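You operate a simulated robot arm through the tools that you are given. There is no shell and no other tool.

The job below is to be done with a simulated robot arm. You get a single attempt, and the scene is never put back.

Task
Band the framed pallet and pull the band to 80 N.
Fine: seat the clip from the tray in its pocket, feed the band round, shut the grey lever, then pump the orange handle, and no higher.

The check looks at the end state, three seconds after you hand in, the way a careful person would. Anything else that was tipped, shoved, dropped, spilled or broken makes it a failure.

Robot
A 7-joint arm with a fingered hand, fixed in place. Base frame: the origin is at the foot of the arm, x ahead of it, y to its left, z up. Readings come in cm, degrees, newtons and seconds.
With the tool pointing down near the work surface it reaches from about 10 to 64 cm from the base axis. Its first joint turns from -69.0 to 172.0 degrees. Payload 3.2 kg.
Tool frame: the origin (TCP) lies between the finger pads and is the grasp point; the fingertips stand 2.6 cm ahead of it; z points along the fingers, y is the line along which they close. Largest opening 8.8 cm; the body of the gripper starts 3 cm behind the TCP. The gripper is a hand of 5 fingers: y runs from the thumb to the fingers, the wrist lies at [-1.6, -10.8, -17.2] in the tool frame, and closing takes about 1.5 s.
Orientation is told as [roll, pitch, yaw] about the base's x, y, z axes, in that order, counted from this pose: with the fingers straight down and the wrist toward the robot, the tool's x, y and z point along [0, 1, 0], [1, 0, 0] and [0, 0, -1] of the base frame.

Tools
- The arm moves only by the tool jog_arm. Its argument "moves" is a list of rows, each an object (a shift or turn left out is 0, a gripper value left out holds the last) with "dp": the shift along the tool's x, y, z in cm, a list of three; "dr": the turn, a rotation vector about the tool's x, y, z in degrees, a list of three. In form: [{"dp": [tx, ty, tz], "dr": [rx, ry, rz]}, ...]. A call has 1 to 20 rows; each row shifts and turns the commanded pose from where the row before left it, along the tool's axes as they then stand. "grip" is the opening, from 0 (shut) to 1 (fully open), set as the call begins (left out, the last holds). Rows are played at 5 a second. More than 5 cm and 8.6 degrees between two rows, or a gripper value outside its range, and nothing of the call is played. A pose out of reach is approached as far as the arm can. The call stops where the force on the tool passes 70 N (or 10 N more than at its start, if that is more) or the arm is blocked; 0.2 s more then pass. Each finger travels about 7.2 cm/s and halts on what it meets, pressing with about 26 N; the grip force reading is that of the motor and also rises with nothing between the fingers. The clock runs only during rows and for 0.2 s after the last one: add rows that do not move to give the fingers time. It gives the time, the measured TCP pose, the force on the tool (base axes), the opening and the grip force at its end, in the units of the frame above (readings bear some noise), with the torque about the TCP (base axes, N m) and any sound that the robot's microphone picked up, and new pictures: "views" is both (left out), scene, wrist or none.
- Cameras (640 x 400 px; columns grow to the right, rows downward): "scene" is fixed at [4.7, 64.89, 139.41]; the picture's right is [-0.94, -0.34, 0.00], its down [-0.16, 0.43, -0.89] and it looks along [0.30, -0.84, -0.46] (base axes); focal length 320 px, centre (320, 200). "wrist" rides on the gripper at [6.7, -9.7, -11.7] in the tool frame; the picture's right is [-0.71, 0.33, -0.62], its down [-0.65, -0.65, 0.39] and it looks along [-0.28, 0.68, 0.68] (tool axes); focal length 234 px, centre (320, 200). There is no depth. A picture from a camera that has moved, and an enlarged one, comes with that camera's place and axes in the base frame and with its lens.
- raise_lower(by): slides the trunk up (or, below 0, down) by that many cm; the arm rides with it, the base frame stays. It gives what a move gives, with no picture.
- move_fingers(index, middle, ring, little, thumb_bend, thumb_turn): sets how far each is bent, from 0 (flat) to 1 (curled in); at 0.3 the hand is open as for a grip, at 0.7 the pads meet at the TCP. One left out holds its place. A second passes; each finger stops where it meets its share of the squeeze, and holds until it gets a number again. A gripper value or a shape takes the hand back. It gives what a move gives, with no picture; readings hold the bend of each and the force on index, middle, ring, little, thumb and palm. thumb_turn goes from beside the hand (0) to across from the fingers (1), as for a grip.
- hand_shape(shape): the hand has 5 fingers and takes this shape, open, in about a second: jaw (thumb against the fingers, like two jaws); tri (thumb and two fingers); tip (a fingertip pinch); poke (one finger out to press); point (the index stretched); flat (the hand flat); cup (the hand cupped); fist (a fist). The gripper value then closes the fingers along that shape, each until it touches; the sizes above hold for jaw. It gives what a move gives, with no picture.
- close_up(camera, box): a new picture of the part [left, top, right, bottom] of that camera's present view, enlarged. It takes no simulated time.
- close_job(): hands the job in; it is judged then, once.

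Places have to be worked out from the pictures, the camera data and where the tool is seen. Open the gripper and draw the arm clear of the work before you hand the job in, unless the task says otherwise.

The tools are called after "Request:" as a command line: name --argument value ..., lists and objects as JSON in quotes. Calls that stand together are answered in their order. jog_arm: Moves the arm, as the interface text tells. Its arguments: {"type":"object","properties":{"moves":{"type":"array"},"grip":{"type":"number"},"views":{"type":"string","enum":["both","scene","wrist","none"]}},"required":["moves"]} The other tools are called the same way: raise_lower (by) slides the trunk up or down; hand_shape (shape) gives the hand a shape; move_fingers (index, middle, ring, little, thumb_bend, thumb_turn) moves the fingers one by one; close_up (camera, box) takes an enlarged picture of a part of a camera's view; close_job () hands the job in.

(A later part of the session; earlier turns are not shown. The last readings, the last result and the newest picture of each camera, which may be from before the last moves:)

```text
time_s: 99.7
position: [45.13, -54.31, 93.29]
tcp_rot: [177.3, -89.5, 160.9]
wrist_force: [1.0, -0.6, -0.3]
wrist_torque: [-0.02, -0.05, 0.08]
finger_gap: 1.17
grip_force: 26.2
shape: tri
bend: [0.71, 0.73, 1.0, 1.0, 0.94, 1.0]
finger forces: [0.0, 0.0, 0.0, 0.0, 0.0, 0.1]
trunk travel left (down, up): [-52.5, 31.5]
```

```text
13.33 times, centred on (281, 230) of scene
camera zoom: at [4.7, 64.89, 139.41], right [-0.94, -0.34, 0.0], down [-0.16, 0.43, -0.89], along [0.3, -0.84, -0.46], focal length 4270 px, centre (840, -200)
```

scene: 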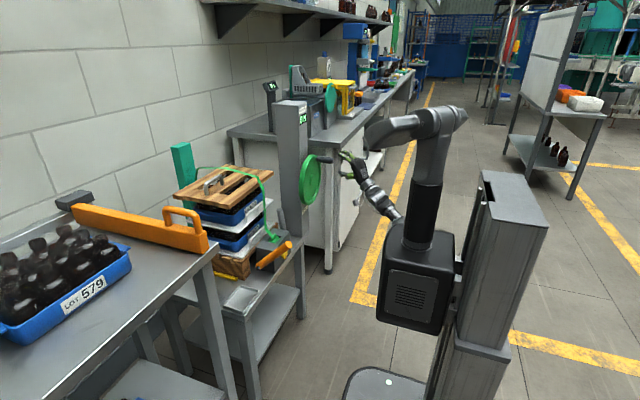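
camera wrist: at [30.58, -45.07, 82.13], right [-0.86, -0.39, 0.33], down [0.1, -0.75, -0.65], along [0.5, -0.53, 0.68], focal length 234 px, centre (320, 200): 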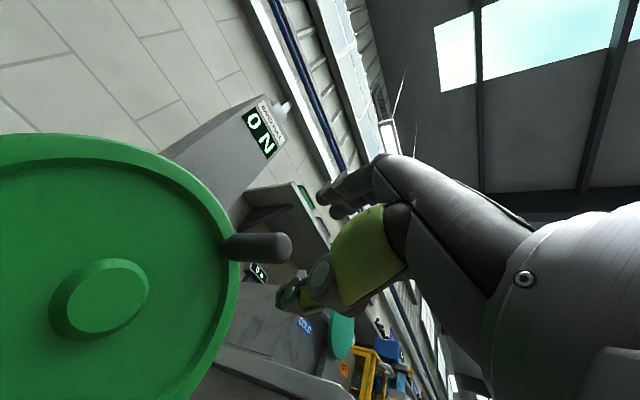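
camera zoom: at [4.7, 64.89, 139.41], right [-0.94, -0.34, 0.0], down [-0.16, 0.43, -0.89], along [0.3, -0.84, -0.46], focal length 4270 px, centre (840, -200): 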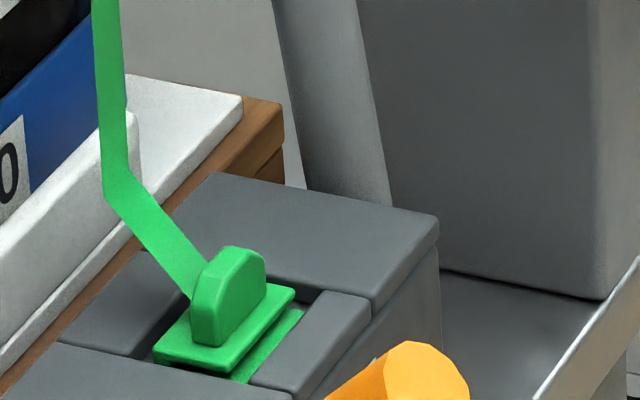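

The wheel didn't turn any further (end of travel, about 330° in total) and the band lies at the clip, so feeding is complete. Now the grey lever: I back away, straighten the hand and look at it from above.

Request:
jog_arm --moves '[{"dp": [0, 0, -4]}, {"dp": [0, 0, -4]}, {"dp": [0, 0, -1], "dr": [0, 8, 0]}, {"dp": [2, 1, 0], "dr": [0, 8, 0]}, {"dp": [3, 1, 0], "dr": [0, 7, 0]}, {"dp": [3, 1, 0]}, {"dp": [3, 1, 0]}, {"dp": [3, 0, 0]}, {"dp": [2, 0, 0]}]' --views "none"

Request:
jog_arm --moves '[{"dp": [0, 0, 0], "dr": [8, 0, 0]}, {"dp": [0, 0, 0], "dr": [8, 0, 0]}, {"dp": [0, 0, 0], "dr": [8, 0, 0]}, {"dp": [0, 0, 0], "dr": [8, 0, 0]}, {"dp": [0, 0, 0], "dr": [8, 0, 0]}, {"dp": [0, 0, 0], "dr": [8, 0, 0]}, {"dp": [0, 0, 0], "dr": [8, 0, 0]}, {"dp": [0, 0, 0], "dr": [8, 0, 0]}, {"dp": [0, 0, 0], "dr": [8, 0, 0]}, {"dp": [0, 0, 0], "dr": [8, 0, 0]}, {"dp": [0, 0, 0], "dr": [8, 0, 0]}, {"dp": [0, 0, 0], "dr": [2, 0, 0]}, {"dp": [0, 0, 0]}]'

```text
time_s: 101.7
position: [37.42, -35.32, 97.37]
tcp_rot: [-159.8, -89.6, 160.7]
wrist_force: [0.2, -0.4, -0.4]
wrist_torque: [0.03, -0.01, 0.01]
finger_gap: 1.2
grip_force: 26.2
shape: tri
bend: [0.71, 0.73, 1.0, 1.0, 0.94, 1.0]
finger forces: [0.0, 0.0, 0.0, 0.0, 0.0, 0.1]
trunk travel left (down, up): [-52.5, 31.5]
```

```text
time_s: 104.5
position: [37.44, -34.97, 97.37]
tcp_rot: [-0.4, -6.2, 2.4]
wrist_force: [-0.2, 0.3, 0.2]
wrist_torque: [-0.03, 0.0, 0.0]
finger_gap: 1.18
grip_force: 26.4
shape: tri
bend: [0.71, 0.73, 1.0, 1.0, 0.94, 1.0]
finger forces: [0.0, 0.0, 0.0, 0.2, 0.1, 0.0]
out of reach, approached as far as the arm can: row 5
trunk travel left (down, up): [-52.5, 31.5]
camera wrist: at [26.1, -28.71, 107.9], right [0.29, -0.69, 0.66], down [-0.58, -0.68, -0.45], along [0.76, -0.25, -0.6], focal length 234 px, centre (320, 200)
```

scene: 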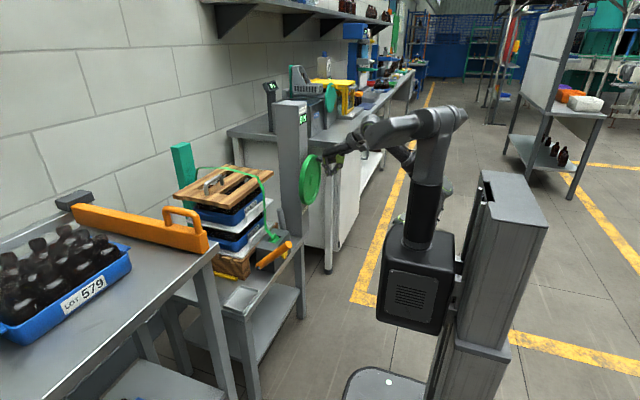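
wrist: 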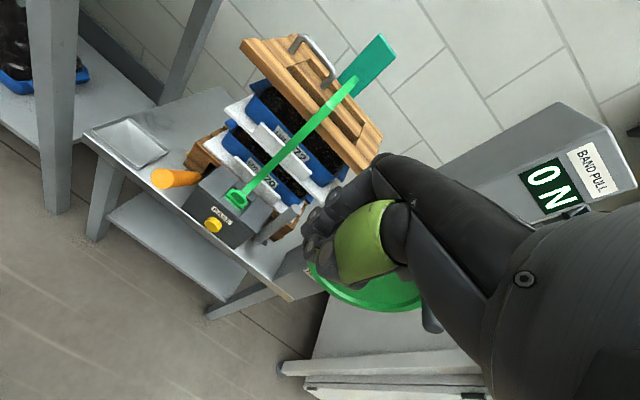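

I zoom on the lever area from here.

Request:
close_up --camera "wrist" --box '[200, 150, 328, 250]'

```text
4.00 times, centred on (264, 200) of wrist
camera zoom: at [26.1, -28.71, 107.9], right [0.29, -0.69, 0.66], down [-0.58, -0.68, -0.45], along [0.76, -0.25, -0.6], focal length 937 px, centre (544, 200)
```

zoom: 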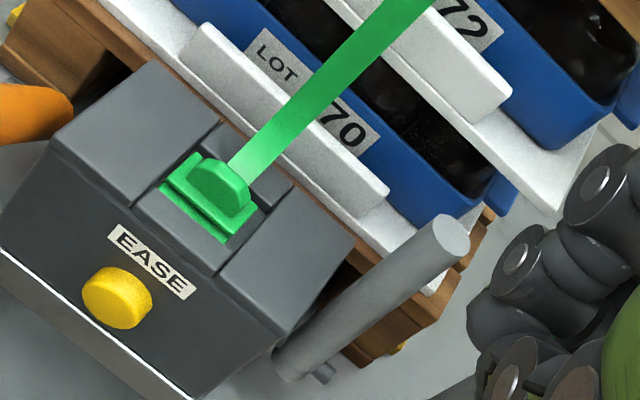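

Now I see the lever: a rod on the box's −y side with a low pivot pin along y, leaning away toward the pallet; it must be swung toward the robot and down. Best is to pinch its sides from the front with the hand horizontal and rolled 90°. I go to that orientation in free space.

Request:
jog_arm --moves '[{"dp": [0, 0, 0], "dr": [-8, 0, 0]}, {"dp": [0, 0, 0], "dr": [-8, 0, 0]}, {"dp": [0, 0, 0], "dr": [-8, 0, 0]}, {"dp": [0, 0, 0], "dr": [-8, 0, 0]}, {"dp": [0, 0, 0], "dr": [-8, 0, 0]}, {"dp": [0, 0, 0], "dr": [-8, 0, 0]}, {"dp": [0, 0, 0], "dr": [-8, 0, 0]}, {"dp": [0, 0, 0], "dr": [-8, 0, 0]}, {"dp": [0, 0, 0], "dr": [-8, 0, 0]}, {"dp": [0, 0, 0], "dr": [-8, 0, 0]}, {"dp": [0, 0, 0], "dr": [-4, 0, 0]}, {"dp": [0, 0, 0]}]' --views "none"

Request:
jog_arm --moves '[{"dp": [0, 0, 0], "dr": [0, 0, 8]}, {"dp": [0, 0, 0], "dr": [0, 0, 8]}, {"dp": [0, 0, 0], "dr": [0, 0, 8]}, {"dp": [0, 0, 0], "dr": [0, 0, 8]}, {"dp": [0, 0, 0], "dr": [0, 0, 8]}, {"dp": [0, 0, 0], "dr": [0, 0, 8]}, {"dp": [0, 0, 0], "dr": [0, 0, 8]}, {"dp": [0, 0, 0], "dr": [0, 0, 8]}, {"dp": [0, 0, 0], "dr": [0, 0, 8]}, {"dp": [0, 0, 0], "dr": [0, 0, 8]}, {"dp": [0, 0, 0], "dr": [0, 0, 8]}, {"dp": [0, 0, 0]}]'

```text
time_s: 107.1
position: [37.21, -33.51, 97.46]
tcp_rot: [-10.2, -78.6, 16.3]
wrist_force: [-0.2, -0.3, -0.2]
wrist_torque: [0.01, -0.01, -0.02]
finger_gap: 1.2
grip_force: 26.3
shape: tri
bend: [0.71, 0.73, 1.0, 1.0, 0.94, 1.0]
finger forces: [0.0, 0.0, 0.0, 0.1, 0.1, 0.0]
out of reach, approached as far as the arm can: row 9, 10
trunk travel left (down, up): [-52.5, 31.5]
```

```text
time_s: 109.7
position: [39.86, -41.98, 91.19]
tcp_rot: [81.2, -8.4, -82.3]
wrist_force: [0.5, -0.4, -0.2]
wrist_torque: [0.01, 0.0, -0.01]
finger_gap: 1.18
grip_force: 25.6
shape: tri
bend: [0.71, 0.73, 1.0, 1.0, 0.94, 1.0]
finger forces: [0.0, 0.0, 0.1, 0.0, 0.0, 0.0]
out of reach, approached as far as the arm can: row 1, 3, 4, 5, 6, 7, 8, 9, 10, 11
trunk travel left (down, up): [-52.5, 31.5]
camera wrist: at [27.84, -32.73, 97.86], right [-0.66, -0.51, -0.55], down [0.21, 0.58, -0.79], along [0.72, -0.64, -0.28], focal length 234 px, centre (320, 200)
```

scene: 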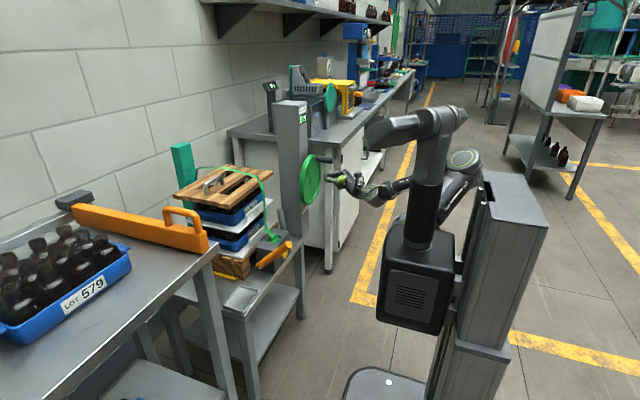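
wrist: 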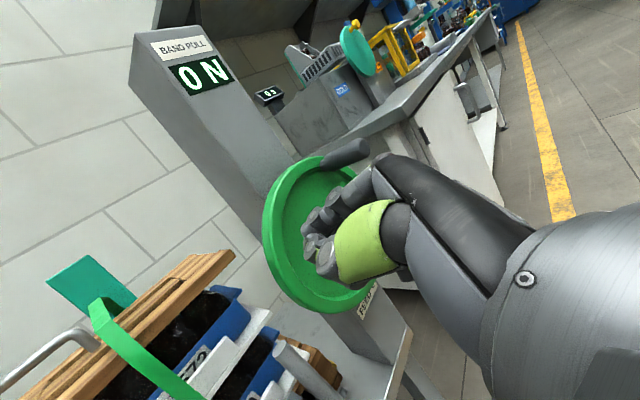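

The orientation is right (fingers forward, closing along y). I move to +y away from the wheel, then down to the lever's height, staying in front of the table.

Request:
jog_arm --moves '[{"dp": [0, -3, -1]}, {"dp": [-3, -3, -1]}, {"dp": [-4, 0, 0]}, {"dp": [-4, 0, 0]}, {"dp": [-4, 0, 0]}, {"dp": [0, 0, 0]}]'

```text
time_s: 111.1
position: [38.33, -43.44, 75.22]
tcp_rot: [80.7, -8.3, -82.4]
wrist_force: [-0.4, 0.2, 0.4]
wrist_torque: [0.05, -0.02, 0.04]
finger_gap: 1.14
grip_force: 25.8
shape: tri
bend: [0.71, 0.73, 1.0, 1.0, 0.94, 1.0]
finger forces: [0.0, 0.0, 0.0, 0.1, 0.0, 0.0]
out of reach, approached as far as the arm can: row 1, 2
trunk travel left (down, up): [-52.5, 31.5]
camera wrist: at [26.5, -34.19, 82.21], right [-0.67, -0.51, -0.54], down [0.2, 0.58, -0.79], along [0.72, -0.64, -0.28], focal length 234 px, centre (320, 200)
```

scene: 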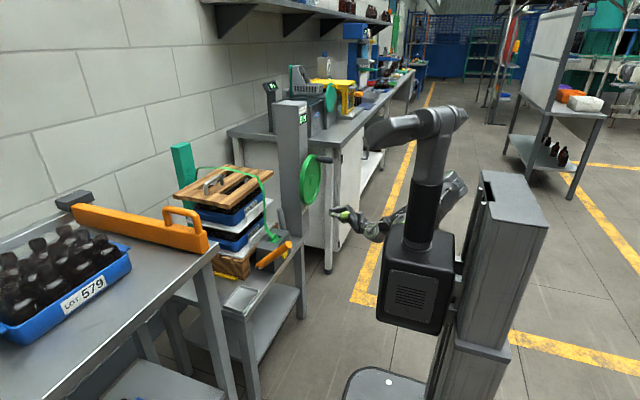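
wrist: 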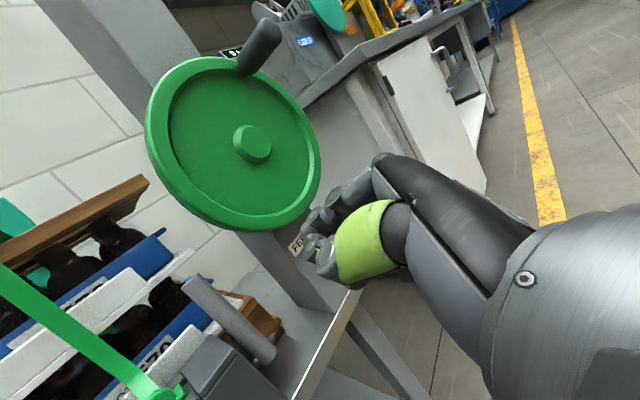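

Good view: lever top ≈(60.3, −38.6, 74.3), pivot ≈(56, −38.3, 63). I advance partway with the hand opening.

Request:
jog_arm --moves '[{"dp": [-0.24, -1.33, 2.9]}, {"dp": [-0.24, -1.33, 2.9]}, {"dp": [-0.24, -1.33, 2.9]}, {"dp": [0, 0, 0]}]' --grip 0.5

Request:
close_up --camera "scene" --box '[260, 180, 356, 250]'

```text
time_s: 112.1
position: [46.16, -38.77, 72.73]
tcp_rot: [80.7, -8.3, -82.4]
wrist_force: [1.1, 0.3, 0.0]
wrist_torque: [-0.01, 0.03, -0.02]
finger_gap: 4.4
grip_force: 0.0
shape: tri
bend: [0.5, 0.43, 0.99, 0.99, 0.34, 1.0]
finger forces: [0.1, 0.0, 0.0, 0.1, 0.0, 0.1]
trunk travel left (down, up): [-52.5, 31.5]
camera wrist: at [34.36, -29.43, 79.59], right [-0.67, -0.51, -0.54], down [0.2, 0.58, -0.79], along [0.71, -0.64, -0.28], focal length 234 px, centre (320, 200)
```

scene: 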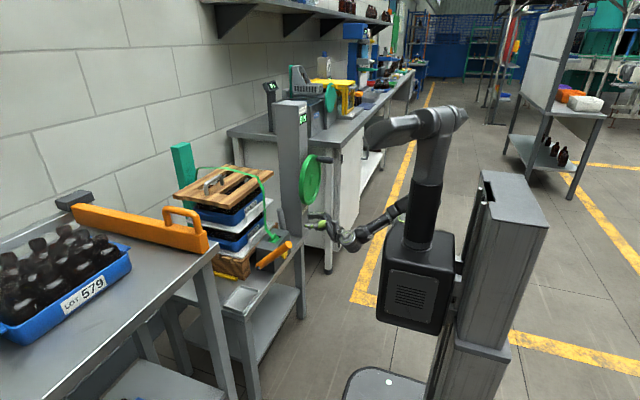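
wrist: 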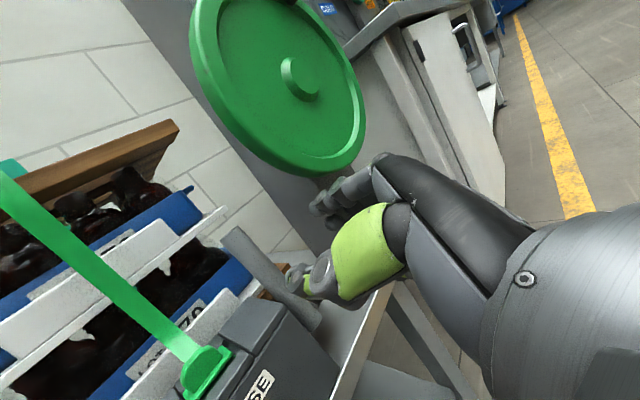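

```text
5.71 times, centred on (308, 215) of scene
camera zoom: at [4.7, 64.89, 139.41], right [-0.94, -0.34, 0.0], down [-0.16, 0.43, -0.89], along [0.3, -0.84, -0.46], focal length 1830 px, centre (389, 114)
```

zoom: 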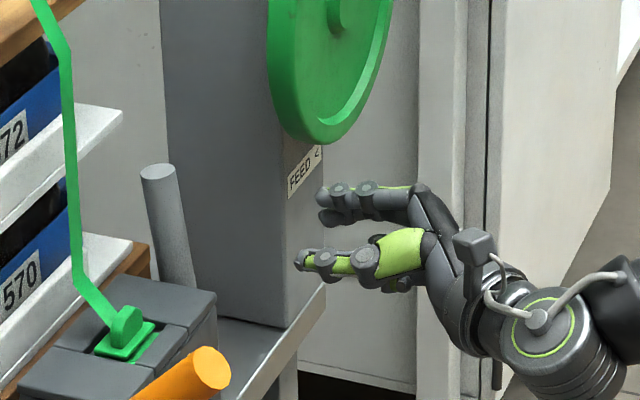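

The lever top is confirmed at (60.3, −38.5, 74.1). I advance 8 cm further and check the straddle.

Request:
jog_arm --moves '[{"dp": [0.35, 0.35, 2.8]}, {"dp": [0.35, 0.35, 2.8]}, {"dp": [0.35, 0.35, 2.7]}, {"dp": [0, 0, 0]}]'

Request:
close_up --camera "scene" --box '[260, 190, 340, 240]'

Request:
close_up --camera "wrist" --box '[200, 160, 400, 320]'

```text
time_s: 113.1
position: [54.8, -38.8, 72.58]
tcp_rot: [80.8, -8.3, -82.4]
wrist_force: [0.8, 0.2, -0.3]
wrist_torque: [-0.02, -0.02, 0.04]
finger_gap: 4.36
grip_force: 0.1
shape: tri
bend: [0.5, 0.43, 0.99, 0.99, 0.34, 1.0]
finger forces: [0.0, 0.0, 0.1, 0.0, 0.0, 0.1]
trunk travel left (down, up): [-52.5, 31.5]
camera wrist: at [42.87, -29.44, 79.49], right [-0.67, -0.51, -0.54], down [0.2, 0.58, -0.79], along [0.72, -0.64, -0.28], focal length 234 px, centre (320, 200)
```

scene: 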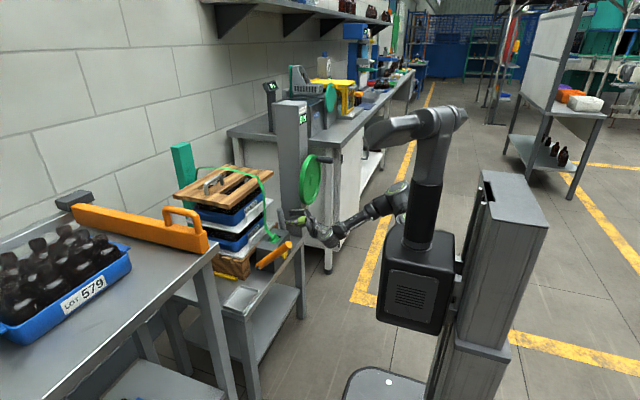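
wrist: 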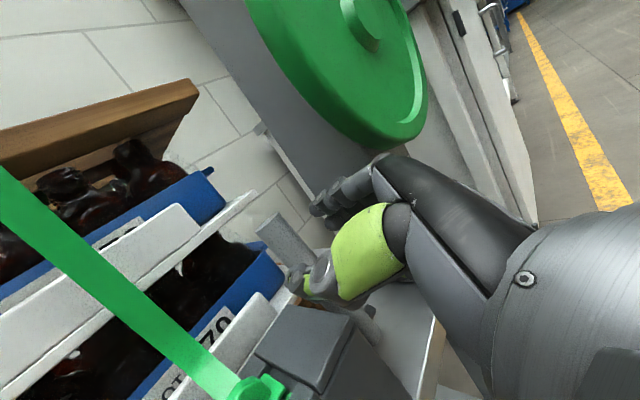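

```text
8.00 times, centred on (300, 215) of scene
camera zoom: at [4.7, 64.89, 139.41], right [-0.94, -0.34, 0.0], down [-0.16, 0.43, -0.89], along [0.3, -0.84, -0.46], focal length 2562 px, centre (480, 80)
```

zoom: 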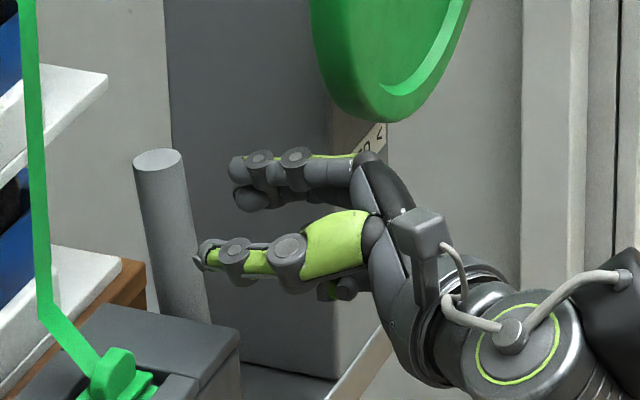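

```text
2.50 times, centred on (300, 240) of wrist
camera zoom: at [42.87, -29.44, 79.49], right [-0.67, -0.51, -0.54], down [0.2, 0.58, -0.79], along [0.72, -0.64, -0.28], focal length 585 px, centre (370, 100)
```

zoom: 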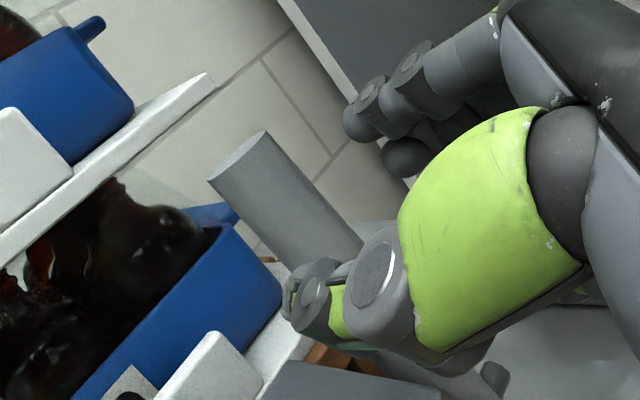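

The lever passes between thumb and fingers. I advance the last 5 cm, slightly lower, then close.

Request:
jog_arm --moves '[{"dp": [0.0, 0.25, 1.7]}, {"dp": [0.0, 0.2, 1.7]}, {"dp": [0.1, 0.2, 1.6]}, {"dp": [0, 0, 0]}]' --views "none"

Request:
close_up --camera "scene" --box '[260, 190, 340, 240]'

Request:
close_up --camera "wrist" --box '[200, 160, 400, 320]'

```text
time_s: 114.1
position: [59.72, -38.83, 72.05]
tcp_rot: [80.7, -8.2, -82.4]
wrist_force: [-0.2, 0.7, -0.5]
wrist_torque: [0.0, 0.02, 0.0]
finger_gap: 4.39
grip_force: 0.0
shape: tri
bend: [0.5, 0.43, 0.99, 0.99, 0.34, 1.0]
finger forces: [0.0, 0.0, 0.0, 0.0, 0.1, 0.1]
trunk travel left (down, up): [-52.5, 31.5]
```

```text
8.00 times, centred on (300, 215) of scene
camera zoom: at [4.7, 64.89, 139.41], right [-0.94, -0.34, 0.0], down [-0.16, 0.43, -0.89], along [0.3, -0.84, -0.46], focal length 2562 px, centre (480, 80)
```

zoom: 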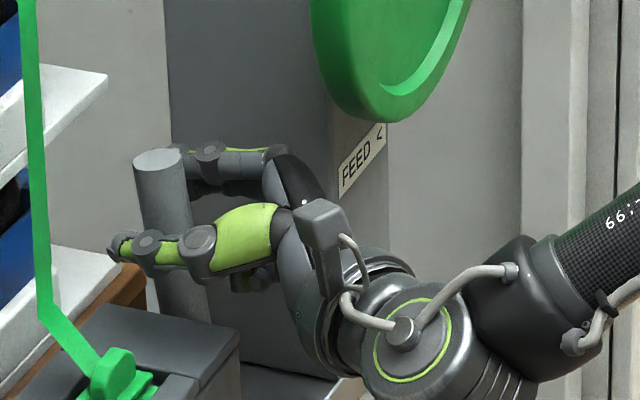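

```text
2.50 times, centred on (300, 240) of wrist
camera zoom: at [47.87, -29.56, 78.9], right [-0.67, -0.51, -0.54], down [0.2, 0.58, -0.79], along [0.72, -0.64, -0.28], focal length 585 px, centre (370, 100)
```

zoom: 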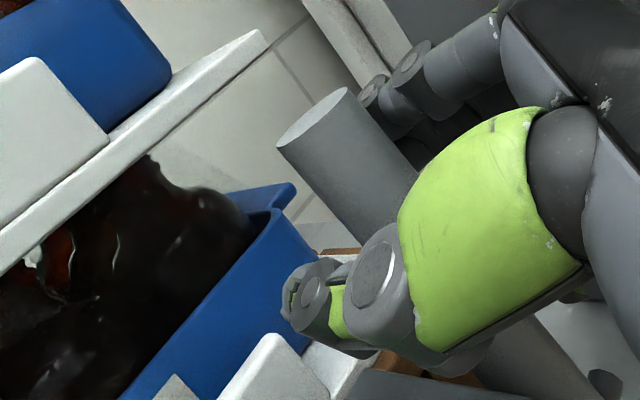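

The lever is squarely between thumb and fingers. I close on it.

Request:
jog_arm --moves '[{"dp": [0, 0, 0]}, {"dp": [0, 0, 0]}, {"dp": [0, 0, 0]}, {"dp": [0, 0, 0]}, {"dp": [0, 0, 0]}]' --grip 0 --views "none"

Request:
close_up --camera "scene" --box '[260, 190, 340, 240]'

```text
time_s: 115.3
position: [59.8, -38.85, 72.07]
tcp_rot: [80.8, -8.3, -82.4]
wrist_force: [2.2, 0.8, 0.5]
wrist_torque: [0.06, -0.07, -0.06]
finger_gap: 1.76
grip_force: 25.6
shape: tri
bend: [0.58, 0.72, 1.0, 1.0, 0.51, 1.0]
finger forces: [13.0, 8.7, 0.0, 0.0, 23.0, 0.0]
trunk travel left (down, up): [-52.5, 31.5]
```

```text
8.00 times, centred on (300, 215) of scene
camera zoom: at [4.7, 64.89, 139.41], right [-0.94, -0.34, 0.0], down [-0.16, 0.43, -0.89], along [0.3, -0.84, -0.46], focal length 2562 px, centre (480, 80)
```

zoom: 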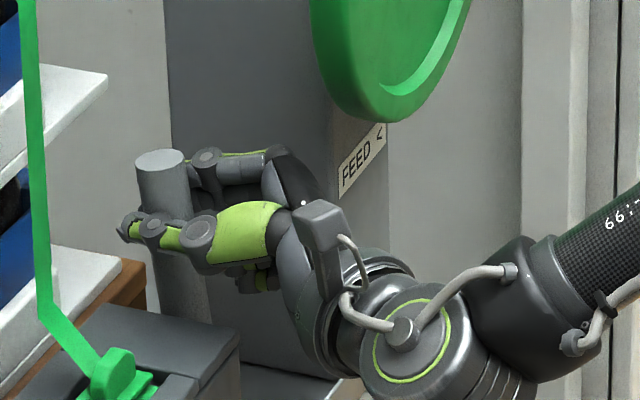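

Firm grip. I pull the lever toward the robot along its arc in small steps.

Request:
jog_arm --moves '[{"dp": [0.08, -0.05, -0.54]}, {"dp": [0.08, -0.05, -0.54]}, {"dp": [0.08, -0.05, -0.54]}, {"dp": [0.08, -0.05, -0.54]}, {"dp": [0, 0, 0]}]' --views "none"

Request:
close_up --camera "scene" --box '[260, 190, 340, 240]'

```text
time_s: 116.5
position: [57.66, -38.9, 72.27]
tcp_rot: [80.4, -8.1, -82.3]
wrist_force: [2.1, 3.2, -12.9]
wrist_torque: [0.17, -0.16, 0.04]
finger_gap: 1.7
grip_force: 25.0
shape: tri
bend: [0.59, 0.64, 1.0, 1.0, 0.5, 1.0]
finger forces: [14.2, 11.2, 0.0, 0.0, 25.9, 0.0]
trunk travel left (down, up): [-52.5, 31.5]
```

```text
8.00 times, centred on (300, 215) of scene
camera zoom: at [4.7, 64.89, 139.41], right [-0.94, -0.34, 0.0], down [-0.16, 0.43, -0.89], along [0.3, -0.84, -0.46], focal length 2562 px, centre (480, 80)
```

zoom: 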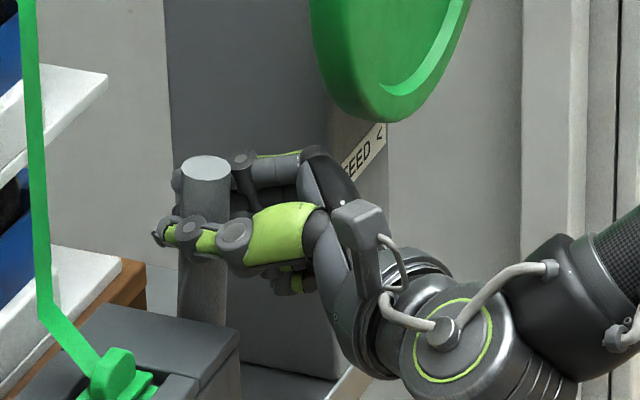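

The lever follows easily and is about vertical now. I continue to about 30° past vertical toward the robot.

Request:
jog_arm --moves '[{"dp": [-0.32, -0.12, -0.56]}, {"dp": [-0.32, -0.12, -0.56]}, {"dp": [-0.32, -0.12, -0.56]}, {"dp": [-0.32, -0.12, -0.56]}, {"dp": [-0.3, -0.11, -0.5]}, {"dp": [-0.3, -0.11, -0.5]}, {"dp": [-0.3, -0.11, -0.5]}, {"dp": [-0.3, -0.11, -0.5]}, {"dp": [0, 0, 0]}]' --views "none"

Request:
close_up --camera "scene" --box '[260, 190, 340, 240]'

```text
time_s: 118.5
position: [52.87, -38.82, 70.74]
tcp_rot: [80.9, -8.4, -82.4]
wrist_force: [0.5, -0.4, 6.5]
wrist_torque: [0.07, -0.38, 0.09]
finger_gap: 1.58
grip_force: 26.3
shape: tri
bend: [0.62, 0.63, 1.0, 1.0, 0.52, 1.0]
finger forces: [12.3, 14.7, 0.0, 0.1, 19.2, 0.0]
trunk travel left (down, up): [-52.5, 31.5]
```

```text
8.00 times, centred on (300, 215) of scene
camera zoom: at [4.7, 64.89, 139.41], right [-0.94, -0.34, 0.0], down [-0.16, 0.43, -0.89], along [0.3, -0.84, -0.46], focal length 2562 px, centre (480, 80)
```

zoom: 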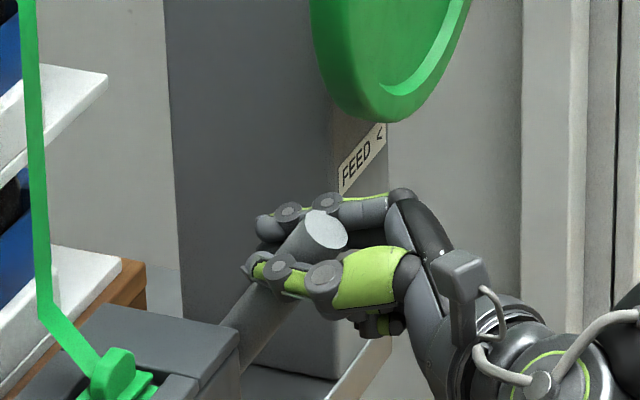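

Smooth so far. I continue to about 60°.

Request:
jog_arm --moves '[{"dp": [-0.4, -0.11, -0.385]}, {"dp": [-0.4, -0.11, -0.385]}, {"dp": [-0.4, -0.11, -0.385]}, {"dp": [-0.4, -0.11, -0.385]}, {"dp": [-0.515, -0.118, -0.285]}, {"dp": [-0.515, -0.118, -0.285]}, {"dp": [-0.515, -0.118, -0.285]}, {"dp": [-0.515, -0.118, -0.285]}, {"dp": [0, 0, 0]}]' --views "none"

Request:
close_up --camera "scene" --box '[260, 190, 340, 240]'

```text
time_s: 120.5
position: [49.86, -38.58, 67.59]
tcp_rot: [80.9, -8.4, -82.2]
wrist_force: [9.1, 12.2, 6.5]
wrist_torque: [0.1, -1.43, 0.04]
finger_gap: 1.23
grip_force: 26.0
shape: tri
bend: [0.65, 0.72, 1.0, 1.0, 0.93, 1.0]
finger forces: [0.0, 34.1, 34.0, 0.1, 7.7, 0.1]
trunk travel left (down, up): [-52.5, 31.5]
```

```text
8.00 times, centred on (300, 215) of scene
camera zoom: at [4.7, 64.89, 139.41], right [-0.94, -0.34, 0.0], down [-0.16, 0.43, -0.89], along [0.3, -0.84, -0.46], focal length 2562 px, centre (480, 80)
```

zoom: 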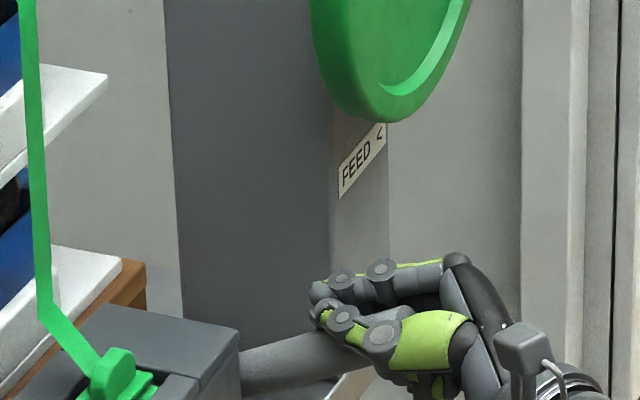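

The lever is about 70° down and still follows. I keep moving down along the arc.

Request:
jog_arm --moves '[{"dp": [-0.5, -0.1, -0.1]}, {"dp": [-0.5, -0.1, -0.05]}, {"dp": [-0.5, -0.08, 0]}, {"dp": [0, 0, 0]}]' --views "none"

Request:
close_up --camera "scene" --box '[260, 190, 340, 250]'

Request:
close_up --camera "wrist" --box '[200, 160, 400, 320]'

```text
time_s: 121.5
position: [49.5, -38.31, 67.2]
tcp_rot: [82.5, -9.2, -82.5]
wrist_force: [10.9, 5.5, 41.6]
wrist_torque: [-0.24, -0.72, 0.1]
finger_gap: 1.22
grip_force: 25.5
shape: tri
bend: [0.64, 0.64, 1.0, 1.0, 0.93, 1.0]
finger forces: [0.0, 35.4, 5.6, 0.1, 7.4, 0.0]
trunk travel left (down, up): [-52.5, 31.5]
```

```text
6.67 times, centred on (300, 220) of scene
camera zoom: at [4.7, 64.89, 139.41], right [-0.94, -0.34, 0.0], down [-0.16, 0.43, -0.89], along [0.3, -0.84, -0.46], focal length 2135 px, centre (453, 67)
```

zoom: 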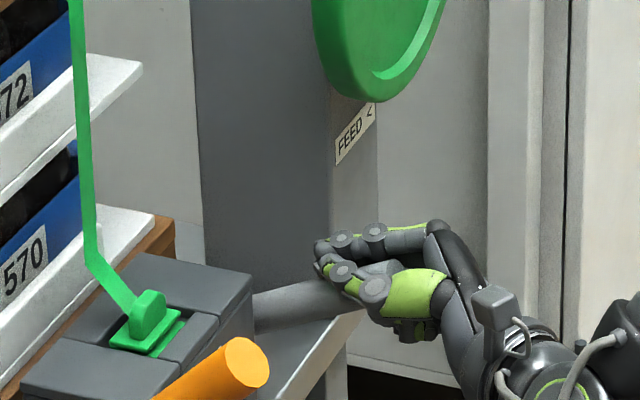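

```text
2.50 times, centred on (300, 240) of wrist
camera zoom: at [37.42, -28.98, 73.71], right [-0.65, -0.52, -0.56], down [0.23, 0.57, -0.79], along [0.73, -0.64, -0.25], focal length 585 px, centre (370, 100)
```

zoom: 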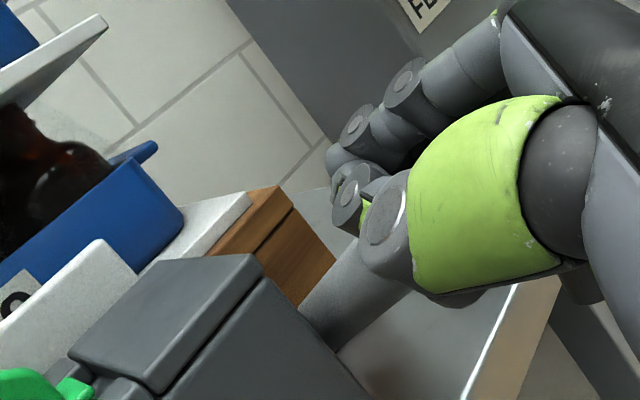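

About 42 N now: either the lever's end stop or the lever end jamming in my palm. I ease off, open, and withdraw to look at it.

Request:
jog_arm --moves '[{"dp": [1.2, 0.2, 0]}, {"dp": [0, 0, 0]}, {"dp": [0, 0, 0]}]' --grip 0.4 --views "none"

Request:
jog_arm --moves '[{"dp": [0, 0, -3]}, {"dp": [0, 0, -4]}, {"dp": [0, 0, 0]}]' --views "none"

Request:
close_up --camera "scene" --box '[250, 190, 346, 250]'

Request:
close_up --camera "wrist" --box '[160, 140, 400, 340]'

```text
time_s: 122.3
position: [49.37, -38.73, 66.96]
tcp_rot: [80.4, -8.2, -82.5]
wrist_force: [-0.1, -0.1, -0.9]
wrist_torque: [0.0, 0.01, 0.0]
finger_gap: 3.51
grip_force: 0.1
shape: tri
bend: [0.54, 0.47, 0.99, 0.99, 0.38, 1.0]
finger forces: [0.0, 0.0, 0.0, 0.1, 0.1, 0.1]
trunk travel left (down, up): [-52.5, 31.5]
```

```text
time_s: 123.1
position: [42.66, -39.57, 68.25]
tcp_rot: [80.8, -8.2, -82.4]
wrist_force: [-0.3, 0.0, 0.4]
wrist_torque: [-0.02, 0.02, 0.0]
finger_gap: 3.51
grip_force: 0.1
shape: tri
bend: [0.54, 0.47, 0.99, 0.99, 0.38, 1.0]
finger forces: [0.0, 0.0, 0.0, 0.0, 0.1, 0.1]
trunk travel left (down, up): [-52.5, 31.5]
```

```text
6.67 times, centred on (298, 220) of scene
camera zoom: at [4.7, 64.89, 139.41], right [-0.94, -0.34, 0.0], down [-0.16, 0.43, -0.89], along [0.3, -0.84, -0.46], focal length 2135 px, centre (467, 67)
```

zoom: 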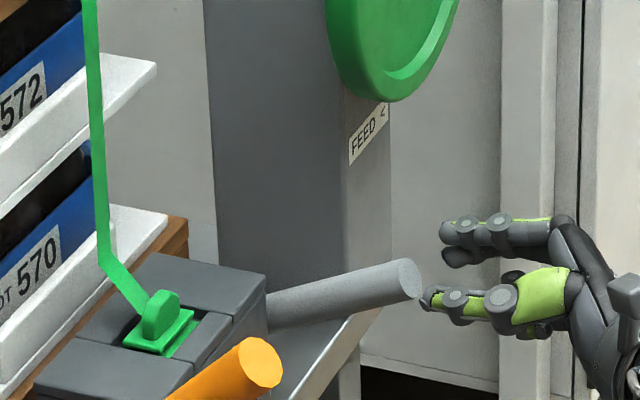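

```text
2.00 times, centred on (280, 240) of wrist
camera zoom: at [30.77, -30.21, 75.18], right [-0.67, -0.51, -0.54], down [0.2, 0.58, -0.79], along [0.72, -0.64, -0.28], focal length 468 px, centre (400, 120)
```

zoom: 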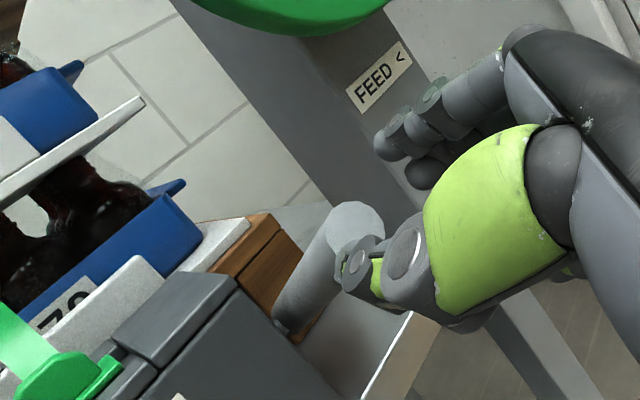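

The lever stays about 65–70° over, tip roughly 23° above horizontal. I check whether it goes further by pressing down on it with the closed hand from above.

Request:
jog_arm --moves '[{"dp": [2.5, 0, 0]}, {"dp": [2.5, 0, 0]}, {"dp": [0, 0.3, 3]}, {"dp": [0, 0.3, 3]}, {"dp": [0, 0, 0]}]' --grip 0 --views "none"

Request:
close_up --camera "scene" --box '[250, 190, 346, 250]'

Request:
close_up --camera "wrist" --box '[160, 140, 400, 340]'

```text
time_s: 124.3
position: [48.93, -38.8, 72.53]
tcp_rot: [80.9, -8.4, -82.7]
wrist_force: [-16.0, -5.9, 12.0]
wrist_torque: [-0.34, 1.06, 0.1]
finger_gap: 0.01
grip_force: 26.2
shape: tri
bend: [0.7, 0.7, 1.0, 1.0, 0.82, 1.0]
finger forces: [0.1, 0.0, 0.0, 22.9, 0.0, 0.0]
trunk travel left (down, up): [-52.5, 31.5]
```

```text
6.67 times, centred on (298, 220) of scene
camera zoom: at [4.7, 64.89, 139.41], right [-0.94, -0.34, 0.0], down [-0.16, 0.43, -0.89], along [0.3, -0.84, -0.46], focal length 2135 px, centre (467, 67)
```

zoom: 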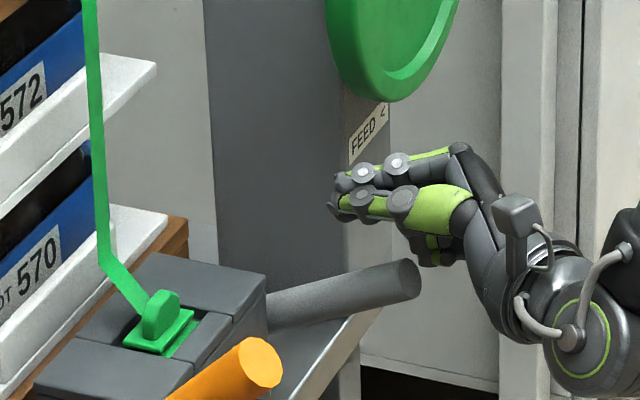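

```text
2.00 times, centred on (280, 240) of wrist
camera zoom: at [37.17, -29.4, 79.38], right [-0.67, -0.51, -0.55], down [0.21, 0.58, -0.79], along [0.71, -0.64, -0.28], focal length 468 px, centre (400, 120)
```

zoom: 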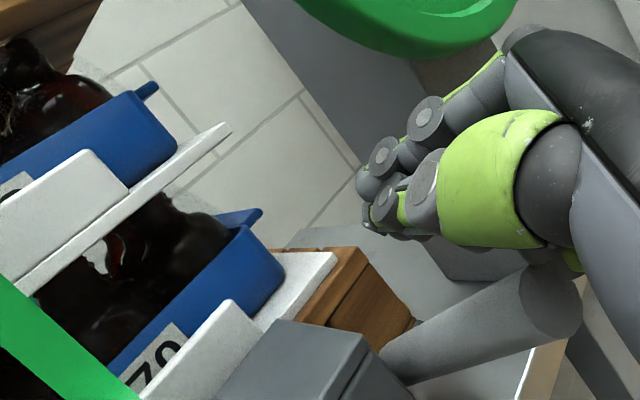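

My curled little finger already rests on the lever. I press straight down in small steps.

Request:
jog_arm --moves '[{"dp": [0.3, 0, 0.5]}, {"dp": [-0.5, 0, 0]}, {"dp": [-0.5, 0, 0]}, {"dp": [-0.4, 0, 0]}, {"dp": [0, 0, 0]}]' --views "none"

Request:
close_up --camera "scene" --box '[250, 190, 346, 250]'

```text
time_s: 125.5
position: [49.56, -38.64, 72.04]
tcp_rot: [82.0, -9.1, -82.7]
wrist_force: [-2.7, -6.6, 46.9]
wrist_torque: [-0.55, 1.57, 0.17]
finger_gap: 0.0
grip_force: 26.3
shape: tri
bend: [0.7, 0.7, 1.0, 1.0, 0.82, 1.0]
finger forces: [0.0, 0.1, 0.0, 69.3, 0.0, 0.1]
trunk travel left (down, up): [-52.5, 31.5]
```

```text
6.67 times, centred on (298, 220) of scene
camera zoom: at [4.7, 64.89, 139.41], right [-0.94, -0.34, 0.0], down [-0.16, 0.43, -0.89], along [0.3, -0.84, -0.46], focal length 2135 px, centre (467, 67)
```

zoom: 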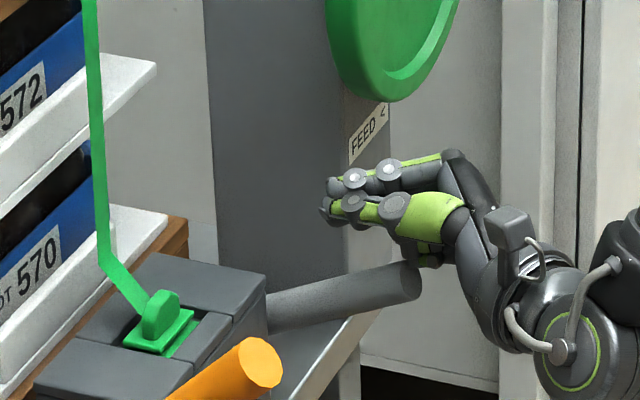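

47 N pressed near its tip didn't move it, so the lever is fully shut. Now for the orange handle: I lift away, and turn the hand to point down while still closing along y, so I can pinch the handle's sides and let it pivot in the grip.

Request:
jog_arm --moves '[{"dp": [3, 0, 0]}, {"dp": [4.5, 0, 0]}, {"dp": [4.5, 0, -2]}, {"dp": [4.5, -2, -2]}, {"dp": [4, -3, 0]}]' --views "none"

Request:
jog_arm --moves '[{"dp": [0, 0, 0], "dr": [0, -8, 0]}, {"dp": [0, 0, 0], "dr": [0, -8, 0]}, {"dp": [0, 0, 0], "dr": [0, -8, 0]}, {"dp": [0, 0, 0], "dr": [0, -8, 0]}, {"dp": [0, 0, 0], "dr": [0, -8, 0]}, {"dp": [0, 0, 0], "dr": [0, -8, 0]}, {"dp": [0, 0, 0], "dr": [0, -8, 0]}, {"dp": [0, 0, 0], "dr": [0, -8, 0]}, {"dp": [0, 0, 0]}]'

```text
refused: row 4 steps farther than a row can; nothing moved
```

```text
time_s: 126.4
position: [48.55, -39.55, 68.3]
tcp_rot: [63.6, -11.5, -82.3]
wrist_force: [-22.7, 0.3, 31.6]
wrist_torque: [-0.11, 0.17, -0.25]
finger_gap: 0.0
grip_force: 25.9
shape: tri
bend: [0.7, 0.7, 1.0, 1.0, 0.85, 1.0]
finger forces: [0.0, 21.0, 36.1, 0.1, 34.9, 0.0]
out of reach, approached as far as the arm can: row 2, 3, 4
trunk travel left (down, up): [-52.5, 31.5]
stopped in row 4: the force on the tool passed its limit at 85 N (the readings are from after the stop); the commanded pose is now the measured one
camera wrist: at [39.39, -28.86, 77.27], right [-0.81, -0.51, -0.29], down [0.0, 0.49, -0.87], along [0.58, -0.7, -0.4], focal length 234 px, centre (320, 200)
```

scene: 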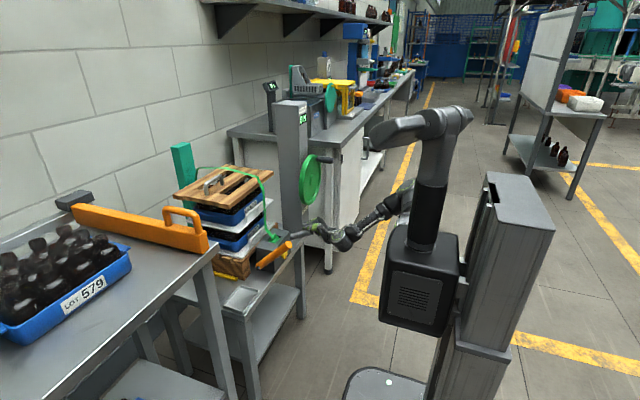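
wrist: 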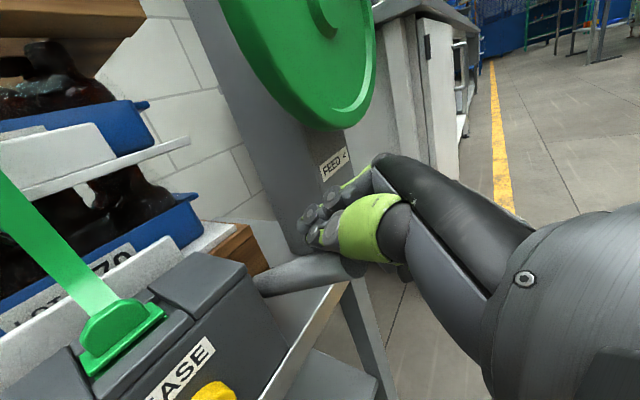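

My first move was refused and the rotation then pressed on the lever; I must lift straight up now before turning.

Request:
jog_arm --moves '[{"dp": [1.3, 0.3, -0.65]}, {"dp": [1.76, 0.4, -0.86]}, {"dp": [2.6, 0.6, -1.3]}, {"dp": [0, 0, 0]}]' --views "none"

Request:
close_up --camera "scene" --box '[250, 190, 346, 250]'

```text
time_s: 127.4
position: [48.47, -39.82, 68.62]
tcp_rot: [63.2, -11.2, -81.7]
wrist_force: [7.9, -3.5, 12.3]
wrist_torque: [0.01, 0.15, -0.05]
finger_gap: 0.0
grip_force: 26.2
shape: tri
bend: [0.7, 0.7, 1.0, 1.0, 0.85, 1.0]
finger forces: [0.1, 0.0, 5.8, 0.0, 13.6, 0.1]
out of reach, approached as far as the arm can: row 1, 2, 3
trunk travel left (down, up): [-52.5, 31.5]
```

```text
6.67 times, centred on (298, 220) of scene
camera zoom: at [4.7, 64.89, 139.41], right [-0.94, -0.34, 0.0], down [-0.16, 0.43, -0.89], along [0.3, -0.84, -0.46], focal length 2135 px, centre (467, 67)
```

zoom: 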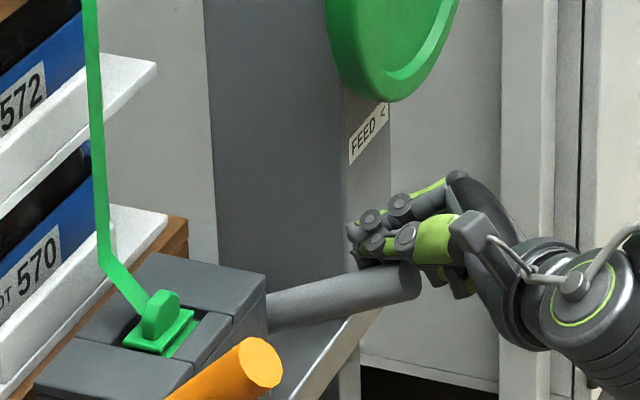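

The lever is unaffected. This arm pose can't go up by itself, so I raise the whole arm with the trunk instead.

Request:
raise_lower --by 22

Request:
jog_arm --moves '[{"dp": [0, 0, -3]}, {"dp": [0, 0, -3]}, {"dp": [0, 0, 0]}]'

```text
time_s: 129.7
position: [48.62, -39.93, 90.49]
tcp_rot: [63.1, -11.1, -81.7]
wrist_force: [-0.3, 0.4, -0.2]
wrist_torque: [0.02, 0.0, 0.03]
finger_gap: 0.0
grip_force: 25.8
shape: tri
bend: [0.7, 0.7, 1.0, 1.0, 0.85, 1.0]
finger forces: [0.0, 0.0, 0.0, 0.0, 0.0, 0.1]
trunk travel left (down, up): [-74.5, 9.5]
```

```text
time_s: 130.5
position: [43.17, -40.17, 93.07]
tcp_rot: [63.2, -11.1, -81.5]
wrist_force: [0.4, 0.4, 0.4]
wrist_torque: [0.0, 0.0, 0.03]
finger_gap: 0.02
grip_force: 26.3
shape: tri
bend: [0.7, 0.7, 1.0, 1.0, 0.85, 1.0]
finger forces: [0.1, 0.0, 0.0, 0.0, 0.0, 0.0]
trunk travel left (down, up): [-74.5, 9.5]
camera wrist: at [33.98, -29.8, 102.16], right [-0.81, -0.52, -0.28], down [-0.02, 0.5, -0.87], along [0.59, -0.69, -0.41], focal length 234 px, centre (320, 200)
```

scene: 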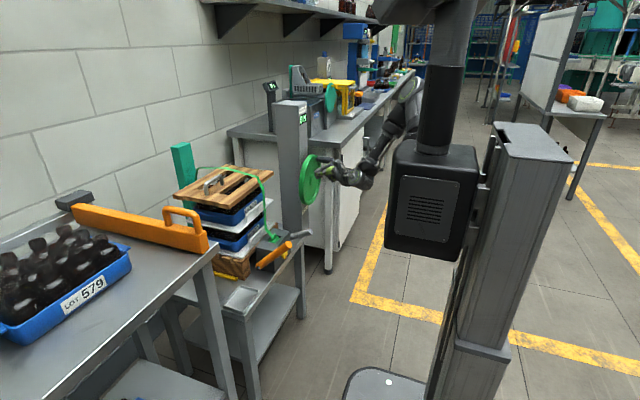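
wrist: 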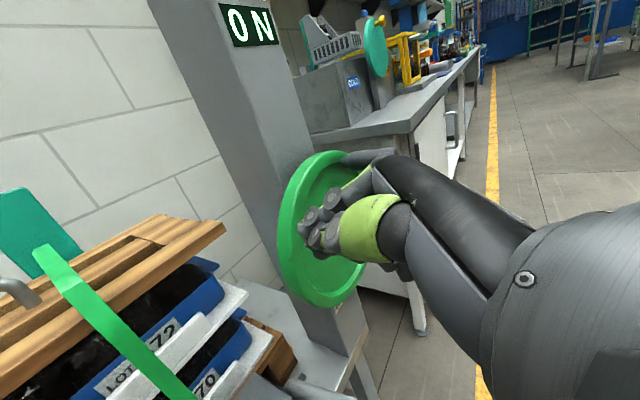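

Clear now, with the lever shut and display still 0 N. I translate toward +y, away from the wheel, before turning the hand down.

Request:
jog_arm --moves '[{"dp": [1, -3.9, 0]}, {"dp": [1, -3.9, 0]}, {"dp": [1, -3.9, 0]}, {"dp": [1, -3.9, 0]}, {"dp": [0, 0, 0]}]' --views "scene"

```text
time_s: 131.7
position: [41.24, -24.92, 91.5]
tcp_rot: [63.5, -11.1, -81.7]
wrist_force: [-0.7, 0.7, -0.3]
wrist_torque: [-0.02, 0.0, 0.01]
finger_gap: 0.01
grip_force: 26.1
shape: tri
bend: [0.7, 0.7, 1.0, 1.0, 0.85, 1.0]
finger forces: [0.0, 0.0, 0.1, 0.0, 0.0, 0.0]
out of reach, approached as far as the arm can: row 1, 4
trunk travel left (down, up): [-74.5, 9.5]
```

scene: 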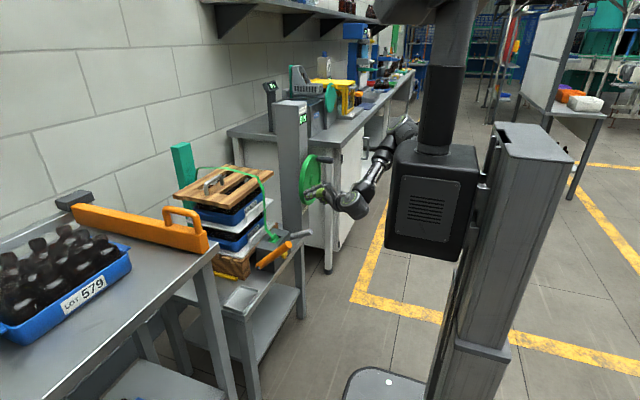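

Now I turn the hand to point down here, in free space.

Request:
jog_arm --moves '[{"dp": [0, 0, 0], "dr": [0, -8, 0]}, {"dp": [0, 0, 0], "dr": [0, -8, 0]}, {"dp": [0, 0, 0], "dr": [0, -8, 0]}, {"dp": [0, 0, 0], "dr": [0, -8, 0]}, {"dp": [0, 0, 0], "dr": [0, -8, 0]}, {"dp": [0, 0, 0], "dr": [0, -8, 0]}, {"dp": [0, 0, 0], "dr": [0, -8, 0]}, {"dp": [0, 0, 0]}]'

```text
time_s: 133.5
position: [10.42, -37.01, 76.28]
tcp_rot: [7.9, -11.1, -81.3]
wrist_force: [-0.5, 0.3, 1.0]
wrist_torque: [0.02, -0.04, -0.01]
finger_gap: 0.0
grip_force: 26.4
shape: tri
bend: [0.7, 0.7, 1.0, 1.0, 0.85, 1.0]
finger forces: [0.1, 0.0, 0.0, 0.0, 0.0, 0.1]
out of reach, approached as far as the arm can: row 1, 2, 3, 4, 5, 6, 7
trunk travel left (down, up): [-74.5, 9.5]
camera wrist: at [13.57, -24.55, 86.62], right [-0.74, -0.34, 0.57], down [-0.67, 0.46, -0.59], along [-0.06, -0.82, -0.57], focal length 234 px, centre (320, 200)
```

scene: 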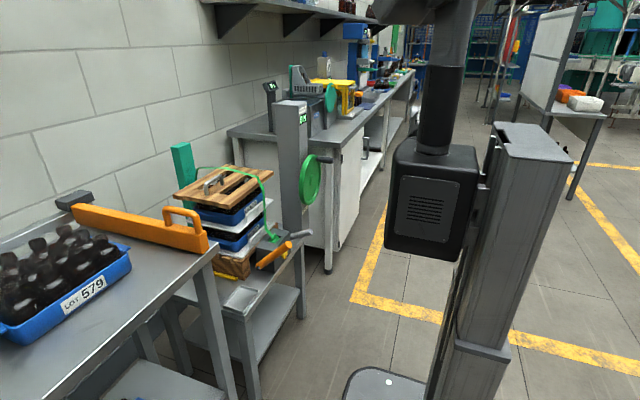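
wrist: 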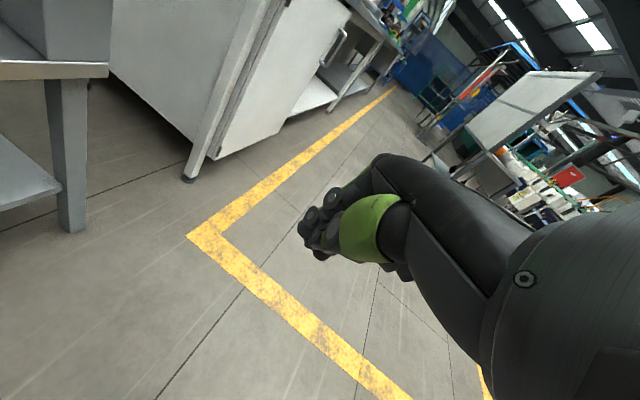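

The arm slid to a far-off pose to satisfy that orientation. I'll return to the well-behaved default orientation (hand down, yaw 0) here in free space, then approach the handle from above.

Request:
jog_arm --moves '[{"dp": [0, 0, 0], "dr": [0, 0, -8]}, {"dp": [0, 0, 0], "dr": [0, 0, -8]}, {"dp": [0, 0, 0], "dr": [0, 0, -8]}, {"dp": [0, 0, 0], "dr": [0, 0, -8]}, {"dp": [0, 0, 0], "dr": [0, 0, -8]}, {"dp": [0, 0, 0], "dr": [0, 0, -8]}, {"dp": [0, 0, 0], "dr": [0, 0, -8]}, {"dp": [0, 0, 0], "dr": [0, 0, -8]}, {"dp": [0, 0, 0], "dr": [0, 0, -8]}, {"dp": [0, 0, 0], "dr": [0, 0, -8]}, {"dp": [0, 0, 0]}]' --views "scene"

```text
time_s: 135.9
position: [11.18, -37.6, 75.94]
tcp_rot: [-9.7, -8.5, -0.2]
wrist_force: [0.7, -0.2, -0.1]
wrist_torque: [0.01, 0.03, 0.02]
finger_gap: 0.0
grip_force: 26.2
shape: tri
bend: [0.7, 0.7, 1.0, 1.0, 0.85, 1.0]
finger forces: [0.0, 0.0, 0.1, 0.0, 0.0, 0.0]
out of reach, approached as far as the arm can: row 10
trunk travel left (down, up): [-74.5, 9.5]
```

scene: 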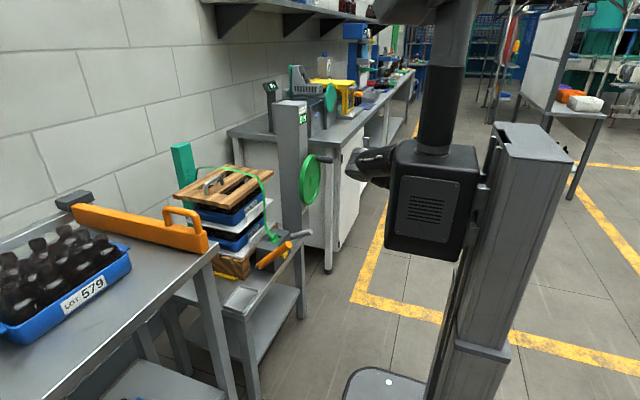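

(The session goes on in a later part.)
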